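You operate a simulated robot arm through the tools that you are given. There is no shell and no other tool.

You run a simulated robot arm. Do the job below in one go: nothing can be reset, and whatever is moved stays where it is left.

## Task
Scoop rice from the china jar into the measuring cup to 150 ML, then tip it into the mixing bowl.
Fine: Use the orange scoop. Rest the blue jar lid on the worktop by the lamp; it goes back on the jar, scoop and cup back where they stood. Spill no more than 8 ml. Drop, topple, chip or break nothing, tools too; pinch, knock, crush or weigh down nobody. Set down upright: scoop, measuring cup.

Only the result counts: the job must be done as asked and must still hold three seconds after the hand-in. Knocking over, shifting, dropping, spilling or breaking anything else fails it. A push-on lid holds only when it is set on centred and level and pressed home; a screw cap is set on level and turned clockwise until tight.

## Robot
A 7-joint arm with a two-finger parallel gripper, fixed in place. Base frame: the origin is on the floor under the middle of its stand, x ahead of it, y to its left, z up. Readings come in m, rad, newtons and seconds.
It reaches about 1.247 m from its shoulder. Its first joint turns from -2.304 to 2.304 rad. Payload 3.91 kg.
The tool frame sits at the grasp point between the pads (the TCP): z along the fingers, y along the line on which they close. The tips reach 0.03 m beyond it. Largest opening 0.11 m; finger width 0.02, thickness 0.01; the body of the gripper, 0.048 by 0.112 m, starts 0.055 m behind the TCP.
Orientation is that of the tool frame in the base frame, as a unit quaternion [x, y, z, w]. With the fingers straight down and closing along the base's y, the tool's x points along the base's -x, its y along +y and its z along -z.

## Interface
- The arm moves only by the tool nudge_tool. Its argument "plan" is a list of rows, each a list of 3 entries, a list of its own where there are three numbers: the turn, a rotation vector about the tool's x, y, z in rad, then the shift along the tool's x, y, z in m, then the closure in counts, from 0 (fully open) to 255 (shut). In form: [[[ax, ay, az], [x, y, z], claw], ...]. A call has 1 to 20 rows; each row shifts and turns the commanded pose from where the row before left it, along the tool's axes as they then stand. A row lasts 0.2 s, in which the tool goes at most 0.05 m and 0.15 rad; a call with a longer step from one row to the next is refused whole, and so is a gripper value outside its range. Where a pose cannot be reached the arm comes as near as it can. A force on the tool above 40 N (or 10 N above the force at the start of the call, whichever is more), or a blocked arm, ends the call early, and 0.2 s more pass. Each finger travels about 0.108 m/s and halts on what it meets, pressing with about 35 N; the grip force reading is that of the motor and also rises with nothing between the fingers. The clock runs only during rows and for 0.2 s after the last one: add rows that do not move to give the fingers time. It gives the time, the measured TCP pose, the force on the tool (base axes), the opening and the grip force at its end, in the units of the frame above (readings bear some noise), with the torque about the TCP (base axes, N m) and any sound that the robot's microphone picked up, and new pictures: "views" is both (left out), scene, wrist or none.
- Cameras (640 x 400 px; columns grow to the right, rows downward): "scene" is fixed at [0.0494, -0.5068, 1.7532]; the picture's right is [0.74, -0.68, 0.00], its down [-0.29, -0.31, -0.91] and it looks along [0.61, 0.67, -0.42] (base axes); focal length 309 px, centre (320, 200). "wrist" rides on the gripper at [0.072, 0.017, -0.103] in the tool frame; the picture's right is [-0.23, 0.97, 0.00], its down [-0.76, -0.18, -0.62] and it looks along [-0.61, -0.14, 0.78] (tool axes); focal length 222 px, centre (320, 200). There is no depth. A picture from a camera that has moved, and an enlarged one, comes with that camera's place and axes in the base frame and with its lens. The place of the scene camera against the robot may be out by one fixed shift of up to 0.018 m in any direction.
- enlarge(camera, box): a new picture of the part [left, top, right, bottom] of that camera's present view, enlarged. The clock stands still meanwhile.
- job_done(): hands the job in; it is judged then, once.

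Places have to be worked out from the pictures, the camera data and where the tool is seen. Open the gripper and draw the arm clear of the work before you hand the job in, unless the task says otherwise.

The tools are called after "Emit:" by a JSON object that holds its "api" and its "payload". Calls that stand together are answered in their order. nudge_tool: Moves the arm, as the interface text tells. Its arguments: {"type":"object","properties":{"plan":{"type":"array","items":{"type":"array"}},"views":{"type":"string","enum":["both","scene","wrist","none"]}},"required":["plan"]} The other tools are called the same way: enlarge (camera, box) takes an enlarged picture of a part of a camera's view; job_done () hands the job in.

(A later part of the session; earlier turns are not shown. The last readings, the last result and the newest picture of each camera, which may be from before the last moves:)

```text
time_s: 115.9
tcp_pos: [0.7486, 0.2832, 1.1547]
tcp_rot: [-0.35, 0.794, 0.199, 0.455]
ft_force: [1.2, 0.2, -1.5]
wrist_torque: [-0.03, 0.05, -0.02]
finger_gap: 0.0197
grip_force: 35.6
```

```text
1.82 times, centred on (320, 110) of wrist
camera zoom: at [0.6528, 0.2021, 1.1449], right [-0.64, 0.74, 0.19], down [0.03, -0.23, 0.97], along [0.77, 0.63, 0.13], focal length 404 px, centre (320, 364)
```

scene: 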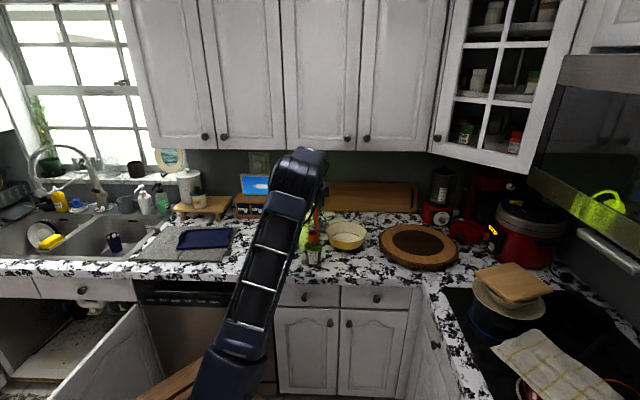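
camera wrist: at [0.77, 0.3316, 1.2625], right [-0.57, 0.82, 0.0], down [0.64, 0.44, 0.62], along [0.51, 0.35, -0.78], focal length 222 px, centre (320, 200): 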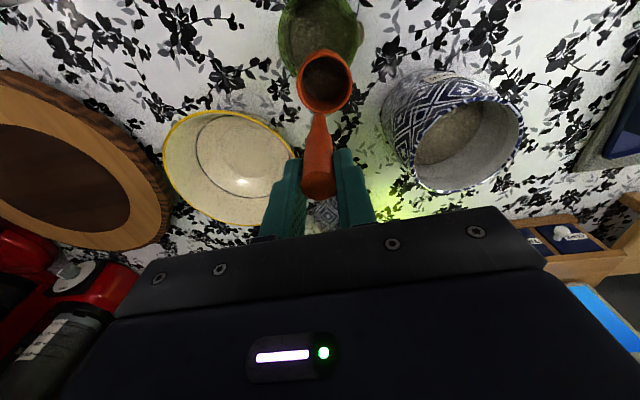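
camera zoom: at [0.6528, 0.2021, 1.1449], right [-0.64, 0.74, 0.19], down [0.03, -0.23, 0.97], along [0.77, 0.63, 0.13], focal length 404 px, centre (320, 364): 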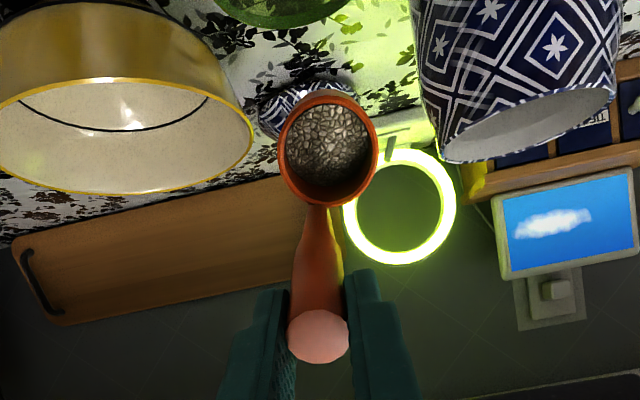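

The forearm now hides the cup. I tilt back by the same small amount to reopen the view and read the level.

Emit:
{"api": "nudge_tool", "payload": {"plan": [[[0, 0.07, 0], [-0.0075, 0, 0.0041], 255], [[0, 0.07, 0], [-0.0075, 0, 0.0041], 255], [[0, 0.06, 0], [-0.0064, 0, 0.0035], 255], [[0, 0, 0], [0, 0, 0], 255], [[0, 0, 0], [0, 0, 0], 255]], "views": "none"}}

Emit:
{"api": "enlarge", "payload": {"camera": "scene", "box": [304, 236, 326, 253]}}

Emit:
{"api": "enlarge", "payload": {"camera": "wrist", "box": [240, 0, 400, 220]}}

```text
time_s: 117.1
tcp_pos: [0.7644, 0.3012, 1.1634]
tcp_rot: [-0.369, 0.836, 0.163, 0.373]
ft_force: [0.7, -0.4, -1.1]
wrist_torque: [-0.03, 0.0, -0.01]
finger_gap: 0.0198
grip_force: 35.2
```

```text
16.00 times, centred on (315, 244) of scene
camera zoom: at [0.0494, -0.5068, 1.7532], right [0.74, -0.68, 0.0], down [-0.29, -0.31, -0.91], along [0.61, 0.67, -0.42], focal length 4944 px, centre (400, -512)
```

zoom: 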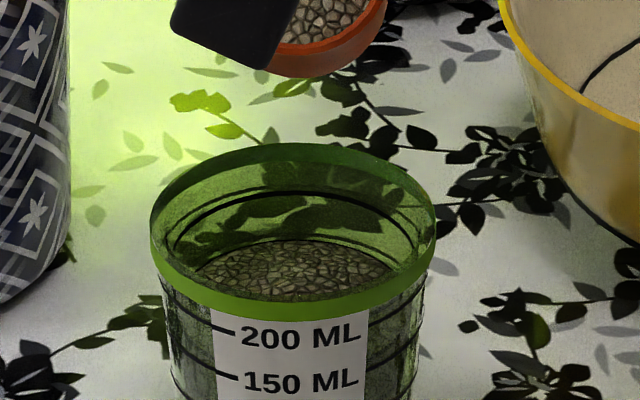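

```text
1.82 times, centred on (320, 110) of wrist
camera zoom: at [0.6681, 0.2183, 1.1804], right [-0.62, 0.77, 0.17], down [0.16, -0.08, 0.98], along [0.77, 0.63, -0.07], focal length 404 px, centre (320, 364)
```

zoom: 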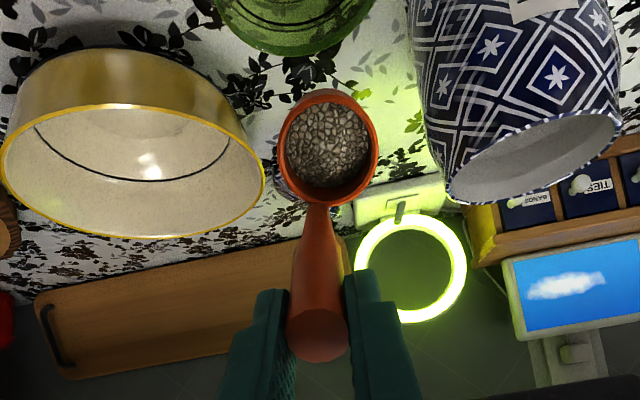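

The rice edge now coincides with the 150 ML ring. I bring the scoop upright over the cup, then I'll return the leftover rice to the jar.

Emit:
{"api": "nudge_tool", "payload": {"plan": [[[0, 0.06, 0], [-0.0064, 0, 0.0035], 255], [[0, 0.13, 0], [-0.0137, 0, 0.0081], 255], [[0, 0.13, 0], [-0.0137, 0, 0.0081], 255], [[0, 0.13, 0], [-0.0137, 0, 0.0081], 255], [[0, 0.13, 0], [-0.0137, 0, 0.0081], 255], [[0, 0.13, 0], [-0.0137, 0, 0.0081], 255], [[0, 0.125, 0], [-0.0132, 0, 0.0078], 255], [[0, 0, 0], [0, 0, 0], 255], [[0, 0, 0], [0, 0, -0.008], 255], [[0, 0, 0], [0, 0, -0.015], 255], [[0, 0, 0], [0, 0, -0.018], 255], [[0, 0, 0], [0, 0, -0.018], 255], [[0, 0, 0], [0, 0, -0.014], 255], [[0, 0, 0], [0, 0, -0.01], 255], [[0, 0, 0], [0, 0, -0.006], 255], [[0, 0, 0], [0, 0, 0], 255]], "views": "both"}}

Emit:
{"api": "enlarge", "payload": {"camera": "scene", "box": [304, 236, 326, 253]}}

Emit:
{"api": "enlarge", "payload": {"camera": "scene", "box": [296, 236, 334, 274]}}

Emit:
{"api": "enlarge", "payload": {"camera": "wrist", "box": [240, 0, 400, 220]}}

```text
time_s: 120.5
tcp_pos: [0.8298, 0.3721, 1.2479]
tcp_rot: [-0.403, 0.915, 0.0, 0.002]
ft_force: [-0.2, 0.2, -1.1]
wrist_torque: [-0.01, -0.01, -0.02]
finger_gap: 0.0199
grip_force: 35.5
camera wrist: at [0.7704, 0.3301, 1.3525], right [-0.57, 0.82, 0.0], down [0.64, 0.44, 0.63], along [0.52, 0.35, -0.78], focal length 222 px, centre (320, 200)
```

scene: 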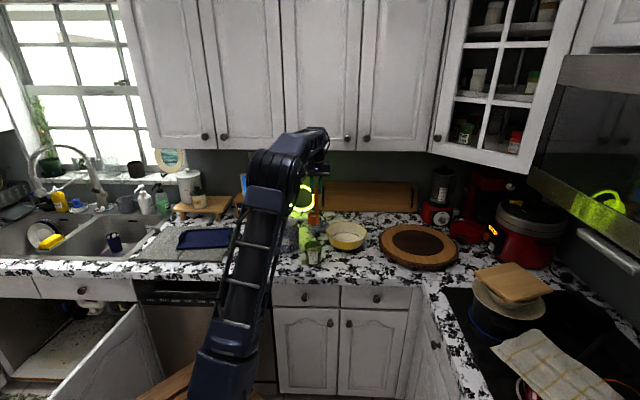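
wrist: 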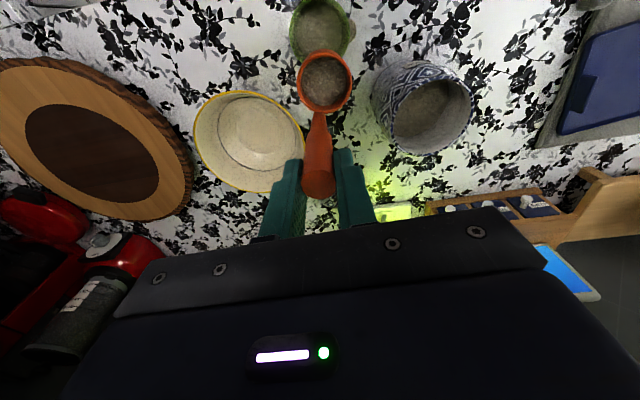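

```text
16.00 times, centred on (315, 244) of scene
camera zoom: at [0.0494, -0.5068, 1.7532], right [0.74, -0.68, 0.0], down [-0.29, -0.31, -0.91], along [0.61, 0.67, -0.42], focal length 4944 px, centre (400, -512)
```

zoom: 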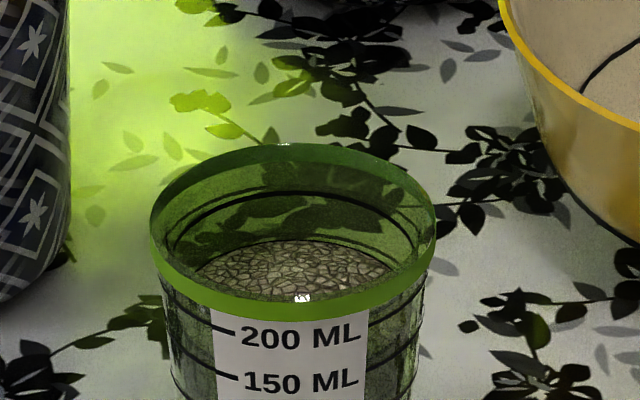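

```text
10.53 times, centred on (315, 255) of scene
camera zoom: at [0.0494, -0.5068, 1.7532], right [0.74, -0.68, 0.0], down [-0.29, -0.31, -0.91], along [0.61, 0.67, -0.42], focal length 3253 px, centre (373, -379)
```

zoom: 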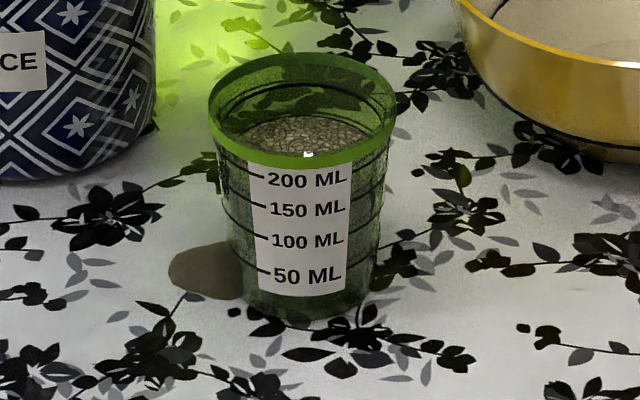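

```text
1.82 times, centred on (320, 110) of wrist
camera zoom: at [0.7704, 0.3301, 1.3525], right [-0.57, 0.82, 0.0], down [0.64, 0.44, 0.63], along [0.52, 0.35, -0.78], focal length 404 px, centre (320, 364)
```

zoom: 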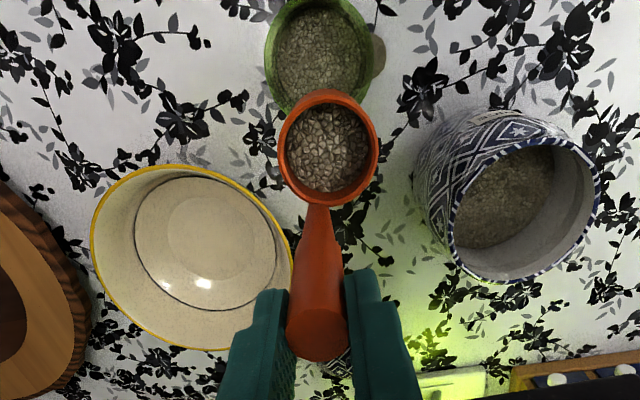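

The cup reads 150 ML and the spill blob hasn't changed. I carry the partly full scoop upright back to above the jar to return the leftover rice.

Emit:
{"api": "nudge_tool", "payload": {"plan": [[[0, 0, 0], [-0.0061, 0.0074, 0], 255], [[0, 0, 0], [-0.0098, 0.0119, 0], 255], [[0, 0, 0], [-0.0122, 0.0149, 0], 255], [[0, 0, 0], [-0.0122, 0.0149, 0], 255], [[0, 0, 0], [-0.0122, 0.0149, 0], 255], [[0, 0, 0], [-0.0122, 0.0149, 0], 255], [[0, 0, 0], [-0.0122, 0.0149, 0], 255], [[0, 0, 0], [-0.0122, 0.0149, 0], 255], [[0, 0, 0], [-0.0098, 0.0119, 0], 255], [[0, 0, 0], [-0.0061, 0.0074, 0], 255], [[0, 0, 0], [0, 0, 0.006], 255], [[0, 0, 0], [0, 0, 0.012], 255], [[0, 0, 0], [0, 0, 0.01], 255], [[0, 0, 0], [0, 0, 0.006], 255], [[0, 0, 0], [0, 0, 0], 255]], "views": "both"}}

Emit:
{"api": "enlarge", "payload": {"camera": "wrist", "box": [240, 0, 400, 220]}}

Emit:
{"api": "enlarge", "payload": {"camera": "scene", "box": [250, 170, 330, 270]}}

```text
time_s: 123.7
tcp_pos: [0.8072, 0.5379, 1.2141]
tcp_rot: [-0.404, 0.915, 0.0, 0.002]
ft_force: [0.8, -1.0, -1.4]
wrist_torque: [0.01, -0.04, 0.0]
finger_gap: 0.0197
grip_force: 35.2
camera wrist: at [0.7457, 0.4954, 1.3191], right [-0.57, 0.82, 0.0], down [0.64, 0.44, 0.63], along [0.52, 0.35, -0.78], focal length 222 px, centre (320, 200)
```

scene: 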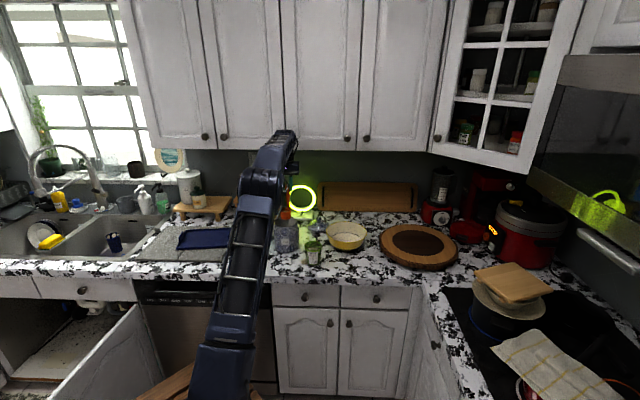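
wrist: 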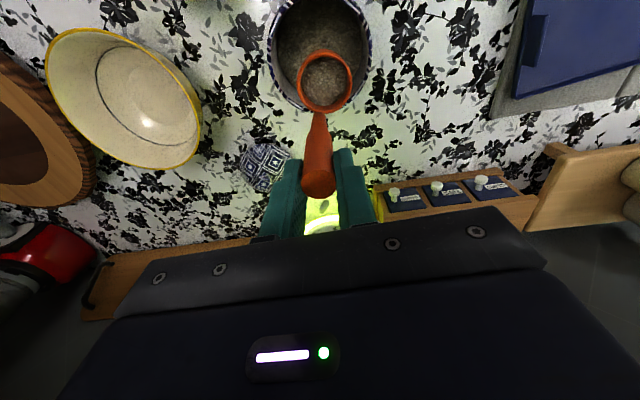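

```text
1.82 times, centred on (320, 110) of wrist
camera zoom: at [0.7457, 0.4954, 1.3191], right [-0.57, 0.82, 0.0], down [0.64, 0.44, 0.63], along [0.52, 0.35, -0.78], focal length 404 px, centre (320, 364)
```

zoom: 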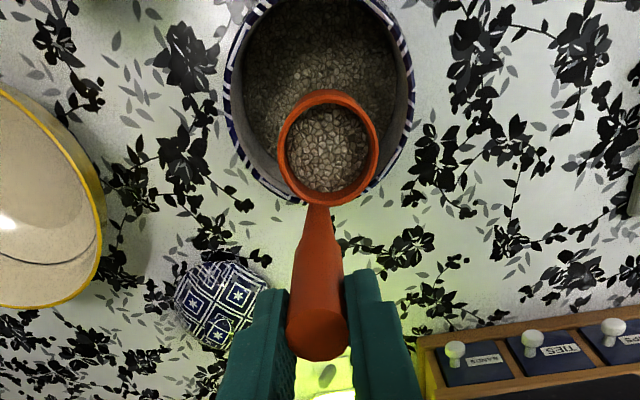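

```text
4.00 times, centred on (290, 220) of scene
camera zoom: at [0.0494, -0.5068, 1.7532], right [0.74, -0.68, 0.0], down [-0.29, -0.31, -0.91], along [0.61, 0.67, -0.42], focal length 1236 px, centre (440, 120)
```

zoom: 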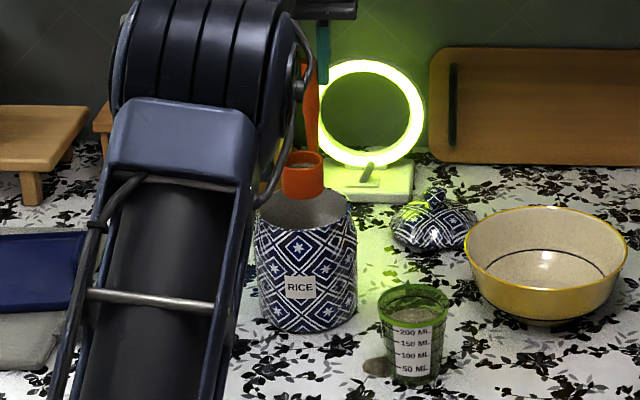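

The lip is over the jar opening. I tilt in place over the jar to tip the leftovers back.

Emit:
{"api": "nudge_tool", "payload": {"plan": [[[0, -0.13, 0], [0.0145, 0, -0.0063], 255], [[0, -0.13, 0], [0.0145, 0, -0.0063], 255], [[0, -0.13, 0], [0.0145, 0, -0.0063], 255], [[0, -0.13, 0], [0.0145, 0, -0.0063], 255], [[0, -0.13, 0], [0.0145, 0, -0.0063], 255], [[0, -0.13, 0], [0.0145, 0, -0.0063], 255], [[0, 0, 0], [0, 0, 0], 255], [[0, -0.13, 0], [0.0145, 0, -0.0063], 255], [[0, 0, 0], [0, 0, 0], 255], [[0, -0.13, 0], [0.0145, 0, -0.0063], 255], [[0, 0, 0], [0, 0, 0], 255], [[0, -0.13, 0], [0.0145, 0, -0.0063], 255], [[0, 0, 0], [0, 0, 0], 255], [[0, 0, 0], [0, 0, 0], 255]], "views": "both"}}

Emit:
{"api": "enlarge", "payload": {"camera": "wrist", "box": [240, 0, 400, 220]}}

```text
time_s: 126.7
tcp_pos: [0.7163, 0.4376, 1.1981]
tcp_rot: [-0.336, 0.762, 0.222, 0.508]
ft_force: [0.0, 1.1, -1.2]
wrist_torque: [-0.07, 0.04, -0.01]
finger_gap: 0.02
grip_force: 35.4
camera wrist: at [0.6217, 0.359, 1.1732], right [-0.66, 0.72, 0.21], down [-0.06, -0.33, 0.94], along [0.75, 0.61, 0.26], focal length 222 px, centre (320, 200)
```

scene: 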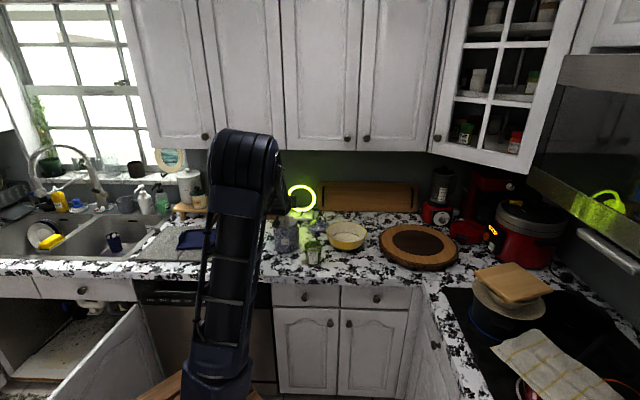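
wrist: 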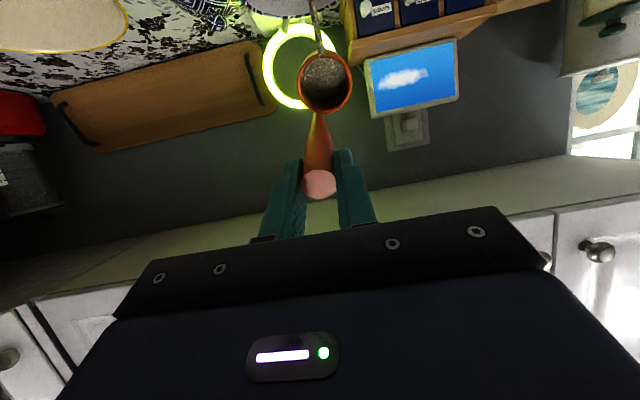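

```text
1.82 times, centred on (320, 110) of wrist
camera zoom: at [0.6217, 0.359, 1.1732], right [-0.66, 0.72, 0.21], down [-0.06, -0.33, 0.94], along [0.75, 0.61, 0.26], focal length 404 px, centre (320, 364)
```

zoom: 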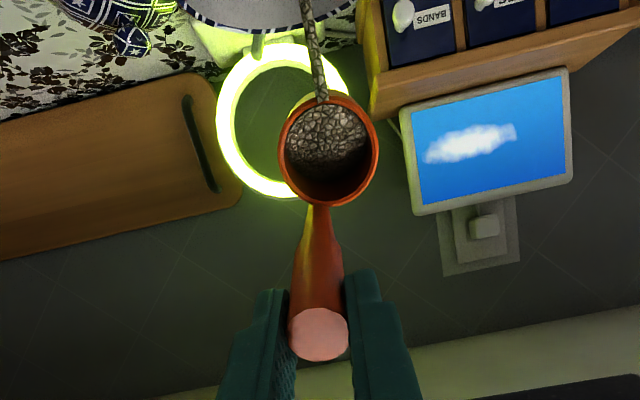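

It's pouring back into the jar, and the elbow is staying put. I continue to about 105°.

Emit:
{"api": "nudge_tool", "payload": {"plan": [[[0, -0.13, 0], [0.0145, 0, -0.0063], 255], [[0, 0, 0], [0, 0, 0], 255], [[0, -0.13, 0], [0.0145, 0, -0.0063], 255], [[0, 0, 0], [0, 0, 0], 255], [[0, -0.13, 0], [0.0145, 0, -0.0063], 255], [[0, 0, 0], [0, 0, 0], 255], [[0, -0.13, 0], [0.0145, 0, -0.0063], 255], [[0, 0, 0], [0, 0, 0], 255], [[0, -0.13, 0], [0.0145, 0, -0.0063], 255], [[0, 0, 0], [0, 0, 0], 255], [[0, 0, 0], [0, 0, 0], 255], [[0, 0, 0], [0, 0, 0], 255]], "views": "both"}}

Emit:
{"api": "enlarge", "payload": {"camera": "wrist", "box": [240, 0, 400, 220]}}

Emit:
{"api": "enlarge", "payload": {"camera": "scene", "box": [250, 180, 350, 280]}}

```text
time_s: 129.3
tcp_pos: [0.6885, 0.4089, 1.1326]
tcp_rot: [-0.248, 0.56, 0.318, 0.724]
ft_force: [0.3, -0.3, -0.5]
wrist_torque: [-0.09, 0.03, 0.05]
finger_gap: 0.0198
grip_force: 34.5
camera wrist: at [0.6219, 0.3592, 1.0369], right [-0.76, 0.62, 0.22], down [-0.41, -0.71, 0.58], along [0.51, 0.35, 0.78], focal length 222 px, centre (320, 200)
```

scene: 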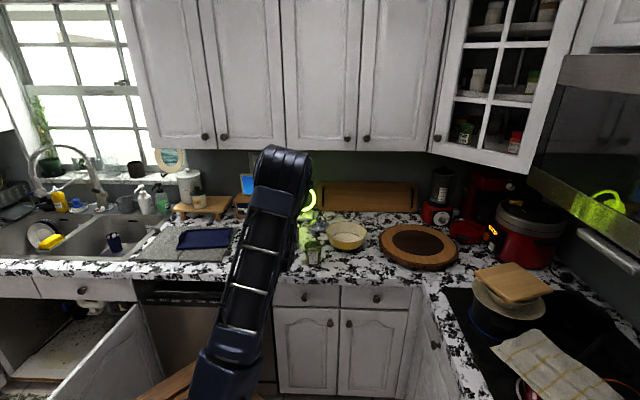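
wrist: 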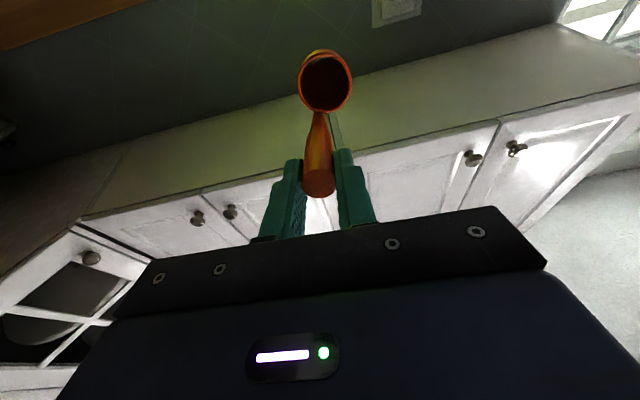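

```text
1.82 times, centred on (320, 110) of wrist
camera zoom: at [0.6219, 0.3592, 1.0369], right [-0.76, 0.62, 0.22], down [-0.41, -0.71, 0.58], along [0.51, 0.35, 0.78], focal length 404 px, centre (320, 364)
```

zoom: 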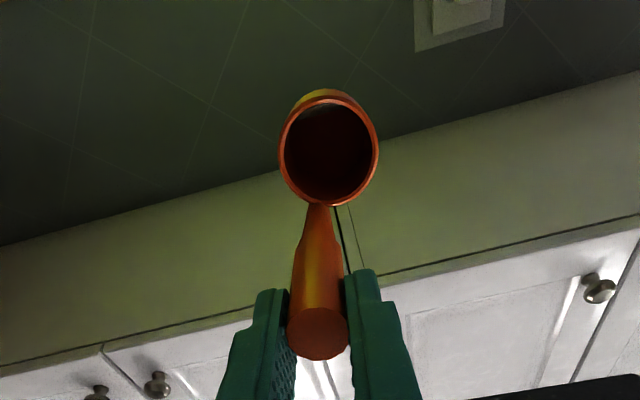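

```text
4.00 times, centred on (300, 230) of scene
camera zoom: at [0.0494, -0.5068, 1.7532], right [0.74, -0.68, 0.0], down [-0.29, -0.31, -0.91], along [0.61, 0.67, -0.42], focal length 1236 px, centre (400, 80)
```

zoom: 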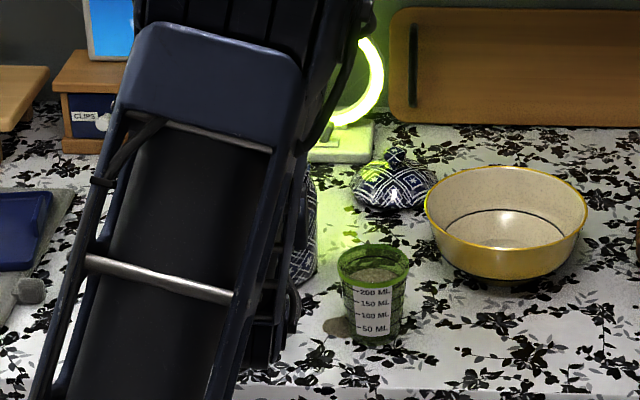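

Nearly empty. I tilt two more small steps to shake out the residual, then check.

Emit:
{"api": "nudge_tool", "payload": {"plan": [[[0, -0.13, 0], [0.0145, 0, -0.0063], 255], [[0, 0, 0], [0, 0, 0], 255], [[0, -0.13, 0], [0.0145, 0, -0.0063], 255], [[0, 0, 0], [0, 0, 0], 255], [[0, 0, 0], [0, 0, 0], 255], [[0, 0, 0], [0, 0, 0], 255]], "views": "both"}}

Emit:
{"api": "enlarge", "payload": {"camera": "wrist", "box": [280, 20, 360, 120]}}

```text
time_s: 130.7
tcp_pos: [0.6876, 0.4055, 1.1013]
tcp_rot: [-0.204, 0.461, 0.348, 0.79]
ft_force: [-0.6, 0.3, -1.2]
wrist_torque: [-0.06, 0.04, -0.01]
finger_gap: 0.0198
grip_force: 35.2
camera wrist: at [0.6393, 0.376, 0.9885], right [-0.79, 0.57, 0.2], down [-0.49, -0.8, 0.36], along [0.36, 0.19, 0.91], focal length 222 px, centre (320, 200)
```

scene: 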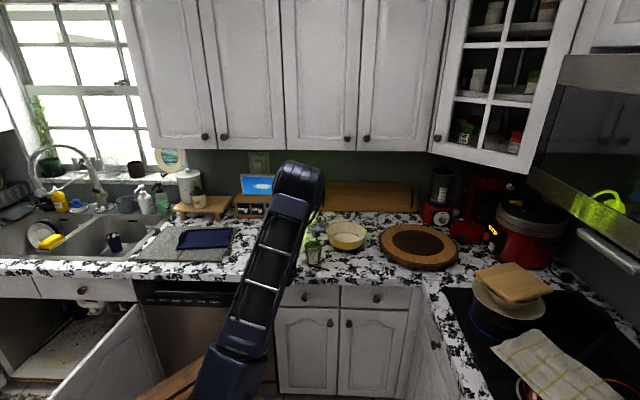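
wrist: 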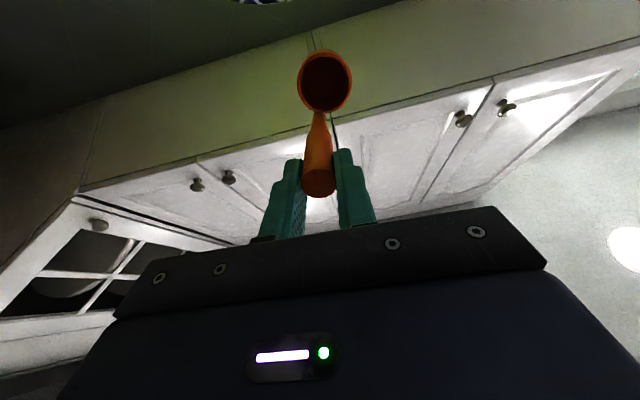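

```text
4.00 times, centred on (320, 70) of wrist
camera zoom: at [0.6393, 0.376, 0.9885], right [-0.79, 0.57, 0.2], down [-0.49, -0.8, 0.36], along [0.36, 0.19, 0.91], focal length 888 px, centre (320, 720)
```

zoom: 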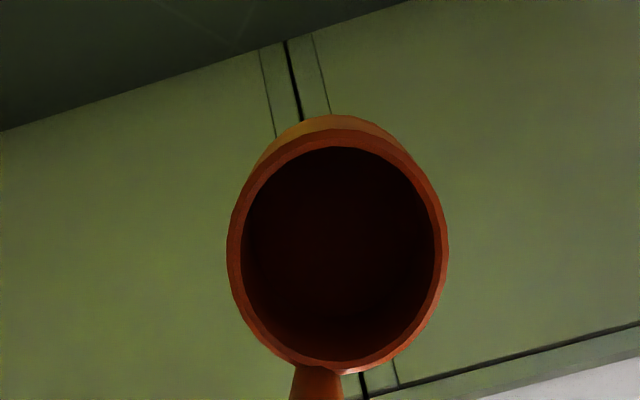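

The scoop is completely empty. I bring it upright again over the jar and raise it.

Emit:
{"api": "nudge_tool", "payload": {"plan": [[[0, 0.13, 0], [-0.0137, 0, 0.0081], 255], [[0, 0.13, 0], [-0.0137, 0, 0.0081], 255], [[0, 0.13, 0], [-0.0137, 0, 0.0081], 255], [[0, 0.13, 0], [-0.0137, 0, 0.0081], 255], [[0, 0.13, 0], [-0.0137, 0, 0.0081], 255], [[0, 0.13, 0], [-0.0137, 0, 0.0081], 255], [[0, 0.13, 0], [-0.0137, 0, 0.0081], 255], [[0, 0.13, 0], [-0.0137, 0, 0.0081], 255], [[0, 0.13, 0], [-0.0137, 0, 0.0081], 255], [[0, 0.13, 0], [-0.0137, 0, 0.0081], 255], [[0, 0.13, 0], [-0.0137, 0, 0.0081], 255], [[0, 0.13, 0], [-0.0137, 0, 0.0081], 255], [[0, 0.13, 0], [-0.0137, 0, 0.0081], 255], [[0, 0.13, 0], [-0.0137, 0, 0.0081], 255], [[0, 0.13, 0], [-0.0137, 0, 0.0081], 255], [[0, 0.135, 0], [-0.0142, 0, 0.0084], 255], [[0, 0, 0], [0, 0, -0.01], 255], [[0, 0, 0], [0, 0, -0.016], 255], [[0, 0, 0], [0, 0, -0.01], 255], [[0, 0, 0], [0, 0, 0], 255]], "views": "both"}}

Emit:
{"api": "enlarge", "payload": {"camera": "scene", "box": [240, 180, 360, 280]}}

Emit:
{"api": "enlarge", "payload": {"camera": "wrist", "box": [240, 0, 400, 220]}}

```text
time_s: 134.9
tcp_pos: [0.8077, 0.5373, 1.2525]
tcp_rot: [-0.403, 0.915, -0.002, -0.001]
ft_force: [-0.7, 0.6, -0.4]
wrist_torque: [0.0, -0.02, -0.02]
finger_gap: 0.0193
grip_force: 34.6
camera wrist: at [0.747, 0.4957, 1.3576], right [-0.57, 0.82, 0.0], down [0.64, 0.44, 0.62], along [0.51, 0.35, -0.78], focal length 222 px, centre (320, 200)
```

scene: 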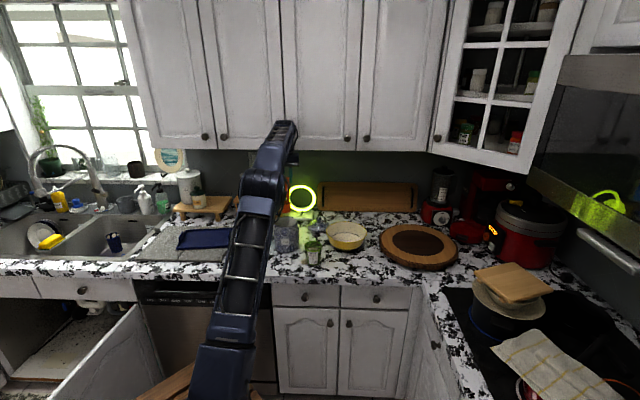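
wrist: 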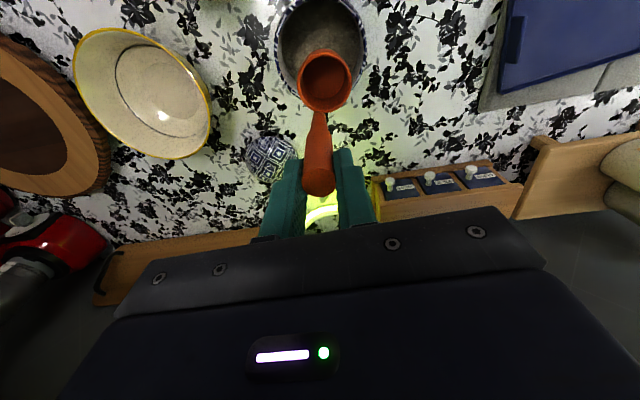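

```text
4.00 times, centred on (300, 230) of scene
camera zoom: at [0.0494, -0.5068, 1.7532], right [0.74, -0.68, 0.0], down [-0.29, -0.31, -0.91], along [0.61, 0.67, -0.42], focal length 1236 px, centre (400, 80)
```

zoom: 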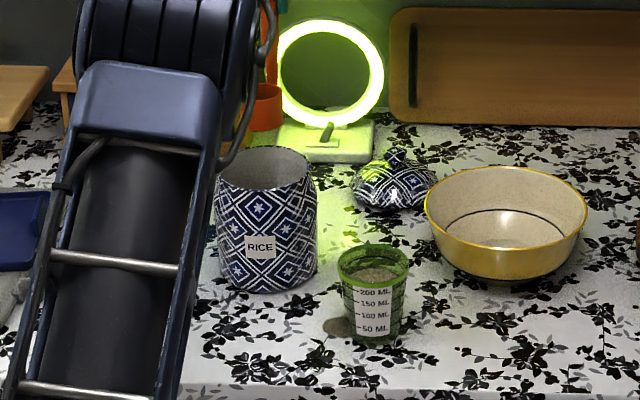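

```text
1.82 times, centred on (320, 110) of wrist
camera zoom: at [0.747, 0.4957, 1.3576], right [-0.57, 0.82, 0.0], down [0.64, 0.44, 0.62], along [0.51, 0.35, -0.78], focal length 404 px, centre (320, 364)
```

zoom: 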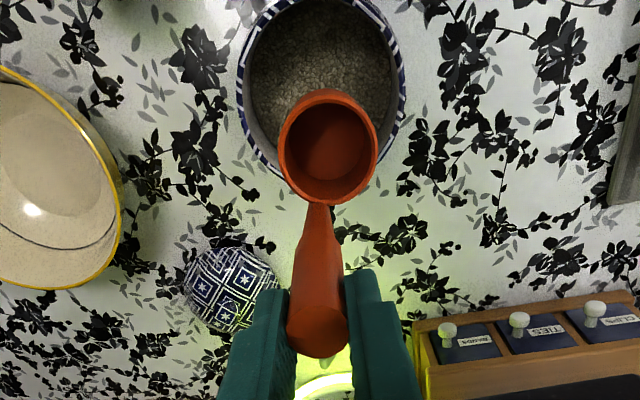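

Everything is in order and the scoop is empty. The handle has slipped about 2–2.5 cm in the grip, so I move gently to above its original spot.

Emit:
{"api": "nudge_tool", "payload": {"plan": [[[0, 0, 0], [0.0075, 0.0057, 0], 255], [[0, 0, 0], [0.0132, 0.01, 0], 255], [[0, 0, 0], [0.018, 0.0138, 0], 255], [[0, 0, 0], [0.0188, 0.0144, 0], 255], [[0, 0, 0], [0.0188, 0.0144, 0], 255], [[0, 0, 0], [0.0188, 0.0144, 0], 255], [[0, 0, 0], [0.0188, 0.0144, 0], 255], [[0, 0, 0], [0.0188, 0.0144, 0], 255], [[0, 0, 0], [0.0132, 0.01, 0], 255], [[0, 0, 0], [0.0094, 0.0072, 0], 255], [[0, 0, 0], [0.0065, 0.0047, 0], 255], [[0, 0, 0], [0, 0, 0], 255]], "views": "none"}}

Emit:
{"api": "nudge_tool", "payload": {"plan": [[[0, 0, 0.05], [0, 0, 0], 255], [[0, 0, 0.09], [0, 0, 0], 255], [[0, 0, 0.11], [0, 0, 0], 255], [[0, 0, 0.11], [0, 0, 0], 255], [[0, 0, 0.11], [0, 0, 0], 255], [[0, 0, 0.11], [0, 0, 0], 255], [[0, 0, 0.11], [0, 0, 0], 255], [[0, 0, 0.11], [0, 0, 0], 255], [[0, 0, 0.11], [0, 0, 0], 255], [[0, 0, 0.11], [0, 0, 0], 255], [[0, 0, 0.11], [0, 0, 0], 255], [[0, 0, 0.08], [0, 0, 0], 255], [[0, 0, 0.05], [0, 0, 0], 255], [[0, 0, 0], [0, 0, 0], 255]], "views": "both"}}

Emit:
{"api": "enlarge", "payload": {"camera": "wrist", "box": [240, 0, 400, 220]}}

Emit:
{"api": "enlarge", "payload": {"camera": "scene", "box": [220, 170, 300, 280]}}

```text
time_s: 137.5
tcp_pos: [0.6071, 0.5036, 1.2513]
tcp_rot: [-0.404, 0.915, -0.001, 0.0]
ft_force: [0.2, -0.2, -0.7]
wrist_torque: [-0.03, -0.02, 0.02]
finger_gap: 0.0197
grip_force: 35.0
```

```text
time_s: 140.5
tcp_pos: [0.6086, 0.5015, 1.2517]
tcp_rot: [0.213, 0.977, -0.002, 0.001]
ft_force: [0.2, 0.6, -0.2]
wrist_torque: [0.01, -0.02, 0.0]
finger_gap: 0.0198
grip_force: 35.2
camera wrist: at [0.5498, 0.5478, 1.356], right [0.61, 0.79, 0.0], down [0.62, -0.48, 0.63], along [0.49, -0.38, -0.78], focal length 222 px, centre (320, 200)
```

scene: 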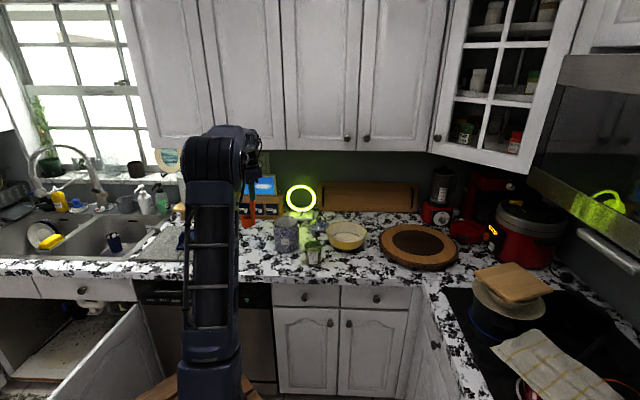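
wrist: 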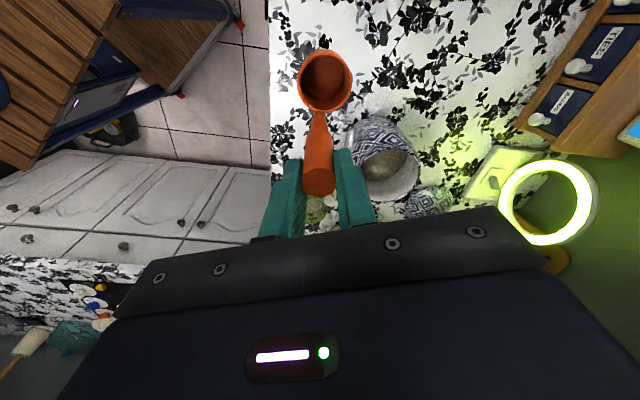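

```text
1.82 times, centred on (320, 110) of wrist
camera zoom: at [0.5498, 0.5478, 1.356], right [0.61, 0.79, 0.0], down [0.62, -0.48, 0.63], along [0.49, -0.38, -0.78], focal length 404 px, centre (320, 364)
```

zoom: 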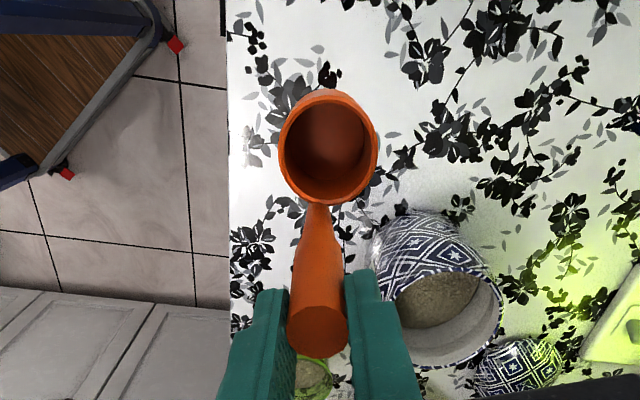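

```text
3.64 times, centred on (260, 225) of scene
camera zoom: at [0.0494, -0.5068, 1.7532], right [0.74, -0.68, 0.0], down [-0.29, -0.31, -0.91], along [0.61, 0.67, -0.42], focal length 1124 px, centre (538, 109)
```

zoom: 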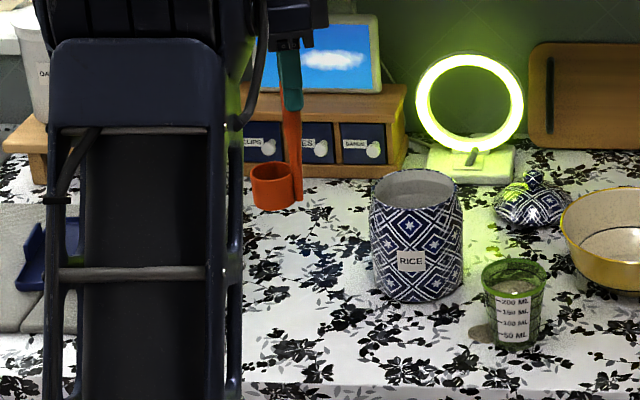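

The scoop is over its home spot with the cup pointing left, as it stood. I descend to just above the worktop.

Emit:
{"api": "nudge_tool", "payload": {"plan": [[[0, 0, 0], [0, 0, 0.008], 255], [[0, 0, 0], [0, 0, 0.018], 255], [[0, 0, 0], [0, 0, 0.025], 255], [[0, 0, 0], [0, 0, 0.025], 255], [[0, 0, 0], [0, 0, 0.025], 255], [[0, 0, 0], [0, 0, 0.02], 255], [[0, 0, 0], [0, 0, 0.014], 255], [[0, 0, 0], [0, 0, 0.008], 255], [[0, 0, 0], [0, 0, 0], 255]], "views": "wrist"}}

Emit:
{"api": "enlarge", "payload": {"camera": "scene", "box": [230, 200, 290, 280]}}

Emit:
{"api": "enlarge", "payload": {"camera": "wrist", "box": [240, 0, 400, 220]}}

```text
time_s: 142.5
tcp_pos: [0.607, 0.4998, 1.1097]
tcp_rot: [0.213, 0.977, -0.001, 0.001]
ft_force: [-0.2, 1.0, -0.5]
wrist_torque: [-0.01, -0.01, 0.01]
finger_gap: 0.0194
grip_force: 34.3
camera wrist: at [0.5493, 0.5458, 1.2134], right [0.61, 0.79, 0.0], down [0.62, -0.48, 0.62], along [0.49, -0.38, -0.78], focal length 222 px, centre (320, 200)
```

wrist: 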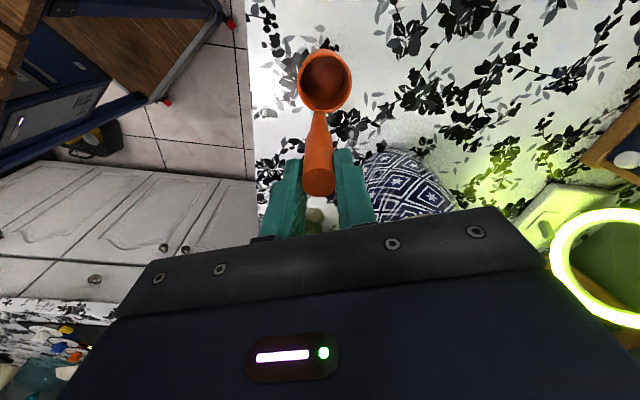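

```text
5.00 times, centred on (260, 240) of scene
camera zoom: at [0.0494, -0.5068, 1.7532], right [0.74, -0.68, 0.0], down [-0.29, -0.31, -0.91], along [0.61, 0.67, -0.42], focal length 1545 px, centre (620, 0)
```

zoom: 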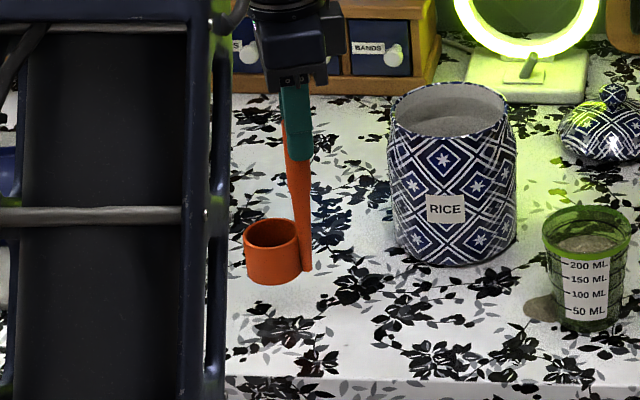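

```text
1.82 times, centred on (320, 110) of wrist
camera zoom: at [0.5493, 0.5458, 1.2134], right [0.61, 0.79, 0.0], down [0.62, -0.48, 0.62], along [0.49, -0.38, -0.78], focal length 404 px, centre (320, 364)
```

zoom: 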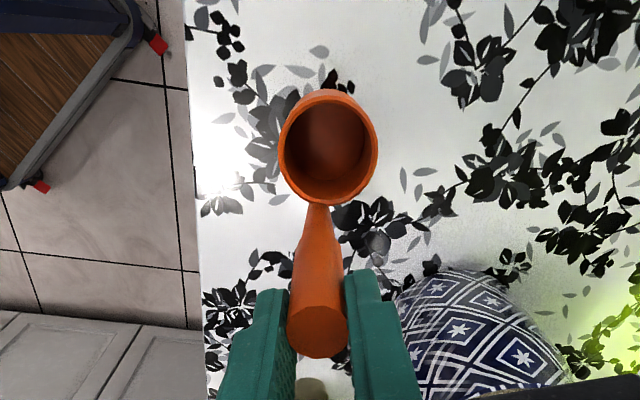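

The scoop bottom is about 4 cm above its standing height, and it lines up laterally with where it stood. I descend in decreasing steps.

Emit:
{"api": "nudge_tool", "payload": {"plan": [[[0, 0, 0], [0, 0, 0.01], 255], [[0, 0, 0], [0, 0, 0.011], 255], [[0, 0, 0], [0, 0, 0.008], 255], [[0, 0, 0], [0, 0, 0.005], 255], [[0, 0, 0], [0, 0, 0], 255]], "views": "none"}}

Emit:
{"api": "enlarge", "payload": {"camera": "scene", "box": [230, 200, 290, 280]}}

```text
time_s: 143.7
tcp_pos: [0.6068, 0.5014, 1.0741]
tcp_rot: [0.213, 0.977, 0.0, 0.0]
ft_force: [1.1, 0.1, -0.6]
wrist_torque: [0.02, -0.02, 0.0]
finger_gap: 0.0196
grip_force: 34.9
```

```text
5.00 times, centred on (260, 240) of scene
camera zoom: at [0.0494, -0.5068, 1.7532], right [0.74, -0.68, 0.0], down [-0.29, -0.31, -0.91], along [0.61, 0.67, -0.42], focal length 1545 px, centre (620, 0)
```

zoom: 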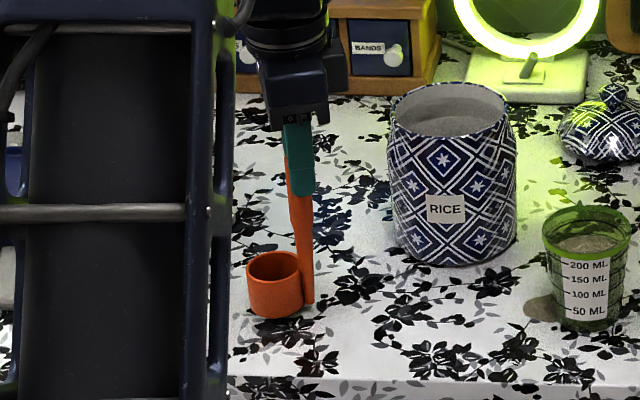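

About 7 mm to go. I continue with 2 mm steps, watching for contact.

Emit:
{"api": "nudge_tool", "payload": {"plan": [[[0, 0, 0], [0, 0, 0.002], 255], [[0, 0, 0], [0, 0, 0.002], 255], [[0, 0, 0], [0, 0, 0], 255]], "views": "none"}}

Emit:
{"api": "nudge_tool", "payload": {"plan": [[[0, 0, 0], [0, 0, 0.0015], 255], [[0, 0, 0], [0, 0, 0], 255]], "views": "none"}}

Emit:
{"api": "nudge_tool", "payload": {"plan": [[[0, 0, 0], [0, 0, 0.0015], 255], [[0, 0, 0], [0, 0, 0], 255]], "views": "none"}}

```text
time_s: 144.5
tcp_pos: [0.6084, 0.5018, 1.0718]
tcp_rot: [0.213, 0.977, -0.001, 0.001]
ft_force: [-0.5, 0.0, -0.1]
wrist_torque: [0.0, -0.02, -0.01]
finger_gap: 0.0195
grip_force: 35.6
```

```text
time_s: 145.1
tcp_pos: [0.6078, 0.5007, 1.0701]
tcp_rot: [0.213, 0.977, -0.001, 0.001]
ft_force: [0.2, 0.0, -0.8]
wrist_torque: [0.0, -0.03, 0.01]
finger_gap: 0.0197
grip_force: 34.8
```

```text
time_s: 145.7
tcp_pos: [0.6069, 0.501, 1.0682]
tcp_rot: [0.213, 0.977, 0.0, 0.001]
ft_force: [-0.6, -0.9, -0.8]
wrist_torque: [0.02, 0.0, 0.0]
finger_gap: 0.0194
grip_force: 34.9
```

No contact yet at z≈1.068. I continue in 1.5 mm steps and look at the gap under the scoop.

Emit:
{"api": "nudge_tool", "payload": {"plan": [[[0, 0, 0], [0, 0, 0.0015], 255], [[0, 0, 0], [0, 0, 0], 255]], "views": "none"}}

Emit:
{"api": "nudge_tool", "payload": {"plan": [[[0, 0, 0], [0, 0, 0.0015], 255], [[0, 0, 0], [0, 0, 0], 255]], "views": "none"}}

Emit:
{"api": "enlarge", "payload": {"camera": "scene", "box": [240, 220, 280, 275]}}

```text
time_s: 146.3
tcp_pos: [0.6071, 0.501, 1.0664]
tcp_rot: [0.212, 0.977, -0.001, 0.001]
ft_force: [1.3, -0.3, 2.3]
wrist_torque: [0.07, 0.04, 0.02]
finger_gap: 0.0198
grip_force: 35.0
```

```text
time_s: 146.9
tcp_pos: [0.6074, 0.5018, 1.0675]
tcp_rot: [0.213, 0.977, 0.0, 0.003]
ft_force: [-0.8, -2.8, 23.2]
wrist_torque: [0.1, 0.38, 0.08]
finger_gap: 0.0196
grip_force: 34.6
```

```text
7.27 times, centred on (260, 248) of scene
camera zoom: at [0.0494, -0.5068, 1.7532], right [0.74, -0.68, 0.0], down [-0.29, -0.31, -0.91], along [0.61, 0.67, -0.42], focal length 2248 px, centre (756, -146)
```

zoom: 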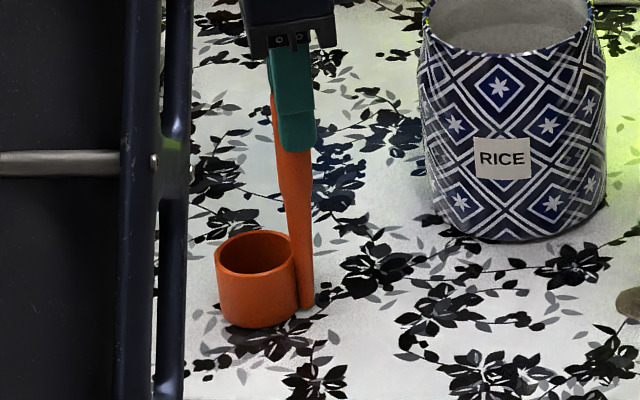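

The scoop touched down (23 N). I ease up 1 mm, then open the fingers to release it.

Emit:
{"api": "nudge_tool", "payload": {"plan": [[[0, 0, 0], [0, 0, -0.0012], 255], [[0, 0, 0], [0, 0, 0], 255], [[0, 0, 0], [0, 0, 0], 180], [[0, 0, 0], [0, 0, 0], 110], [[0, 0, 0], [0, 0, 0], 110]], "views": "wrist"}}

Emit:
{"api": "enlarge", "payload": {"camera": "scene", "box": [240, 220, 280, 275]}}

Emit:
{"api": "enlarge", "payload": {"camera": "wrist", "box": [240, 0, 400, 220]}}

```text
time_s: 148.1
tcp_pos: [0.6067, 0.501, 1.0668]
tcp_rot: [0.213, 0.977, -0.001, 0.001]
ft_force: [-1.4, -0.1, -0.1]
wrist_torque: [-0.01, 0.0, -0.03]
finger_gap: 0.0627
grip_force: 0.0
camera wrist: at [0.5493, 0.5465, 1.1705], right [0.61, 0.79, 0.0], down [0.62, -0.48, 0.62], along [0.49, -0.38, -0.78], focal length 222 px, centre (320, 200)
```

wrist: 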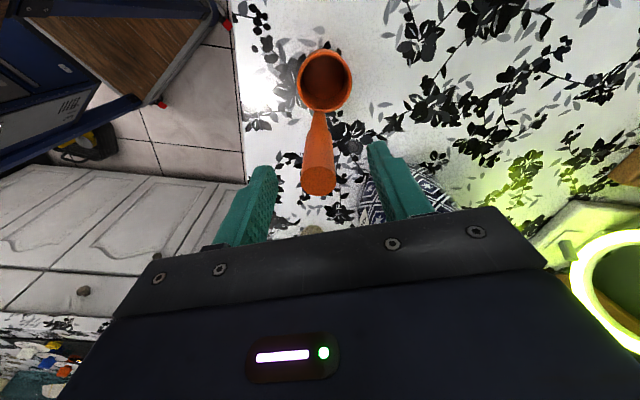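

```text
7.27 times, centred on (260, 248) of scene
camera zoom: at [0.0494, -0.5068, 1.7532], right [0.74, -0.68, 0.0], down [-0.29, -0.31, -0.91], along [0.61, 0.67, -0.42], focal length 2248 px, centre (756, -146)
```

zoom: 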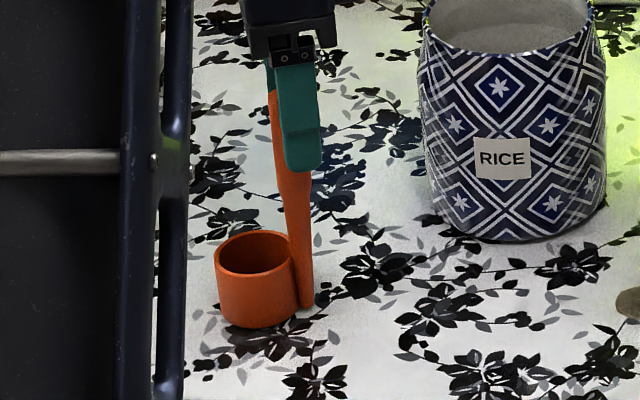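

```text
1.82 times, centred on (320, 110) of wrist
camera zoom: at [0.5493, 0.5465, 1.1705], right [0.61, 0.79, 0.0], down [0.62, -0.48, 0.62], along [0.49, -0.38, -0.78], focal length 404 px, centre (320, 364)
```

zoom: 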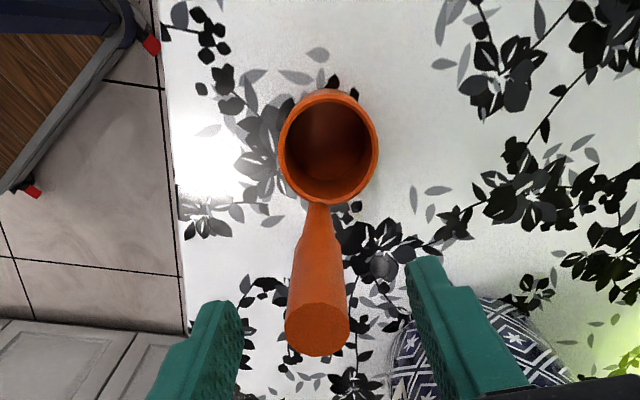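

The scoop stands upright on its own at its home spot. I raise the open gripper clear, then yaw it back to face across the counter.

Emit:
{"api": "nudge_tool", "payload": {"plan": [[[0, 0, 0], [0, 0, -0.015], 110], [[0, 0, 0], [0, 0, -0.03], 110], [[0, 0, 0], [0, 0, -0.04], 110], [[0, 0, 0], [0, 0, -0.04], 110], [[0, 0, 0], [0, 0, -0.02], 60], [[0, 0, -0.14], [0, 0, 0], 0], [[0, 0, -0.14], [0, 0, 0], 0], [[0, 0, -0.14], [0, 0, 0], 0], [[0, 0, -0.14], [0, 0, 0], 0], [[0, 0, -0.14], [0, 0, 0], 0], [[0, 0, -0.14], [0, 0, 0], 0], [[0, 0, -0.14], [0, 0, 0], 0], [[0, 0, -0.14], [0, 0, 0], 0], [[0, 0, -0.14], [0, 0, 0], 0], [[0, 0, 0], [0, 0, 0], 0]], "views": "both"}}

Emit:
{"api": "enlarge", "payload": {"camera": "scene", "box": [220, 190, 360, 290]}}

```text
time_s: 151.3
tcp_pos: [0.606, 0.5013, 1.2099]
tcp_rot: [-0.404, 0.915, -0.001, 0.0]
ft_force: [-0.6, -0.6, 0.2]
wrist_torque: [0.0, 0.02, -0.01]
finger_gap: 0.11
grip_force: 0.1
camera wrist: at [0.5463, 0.4592, 1.3157], right [-0.57, 0.82, 0.0], down [0.64, 0.45, 0.62], along [0.51, 0.35, -0.78], focal length 222 px, centre (320, 200)
```

scene: 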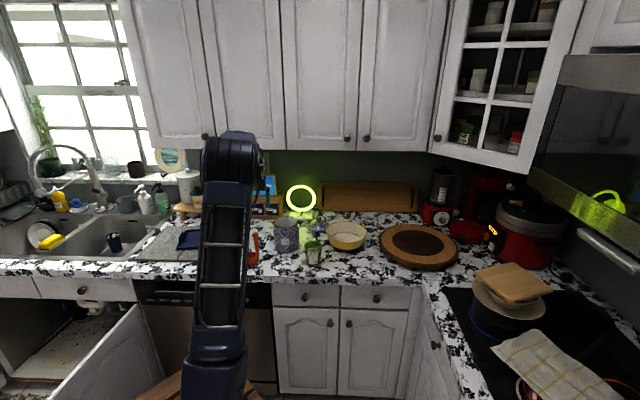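
wrist: 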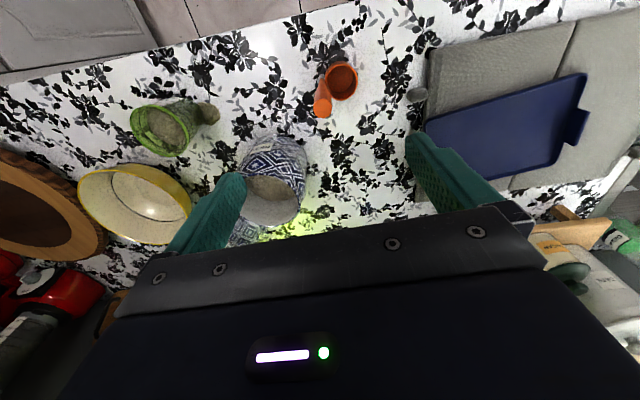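

```text
4.00 times, centred on (290, 240) of scene
camera zoom: at [0.0494, -0.5068, 1.7532], right [0.74, -0.68, 0.0], down [-0.29, -0.31, -0.91], along [0.61, 0.67, -0.42], focal length 1236 px, centre (440, 40)
```

zoom: 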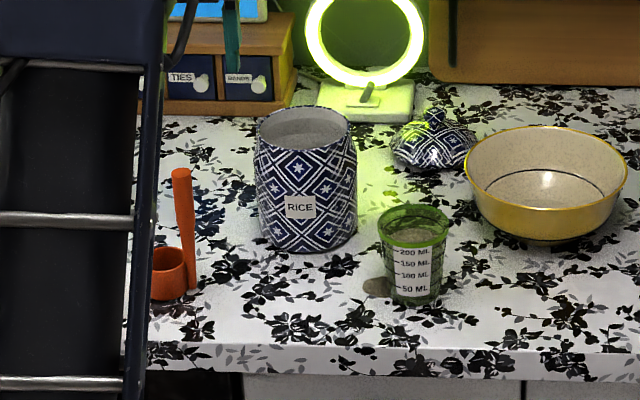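

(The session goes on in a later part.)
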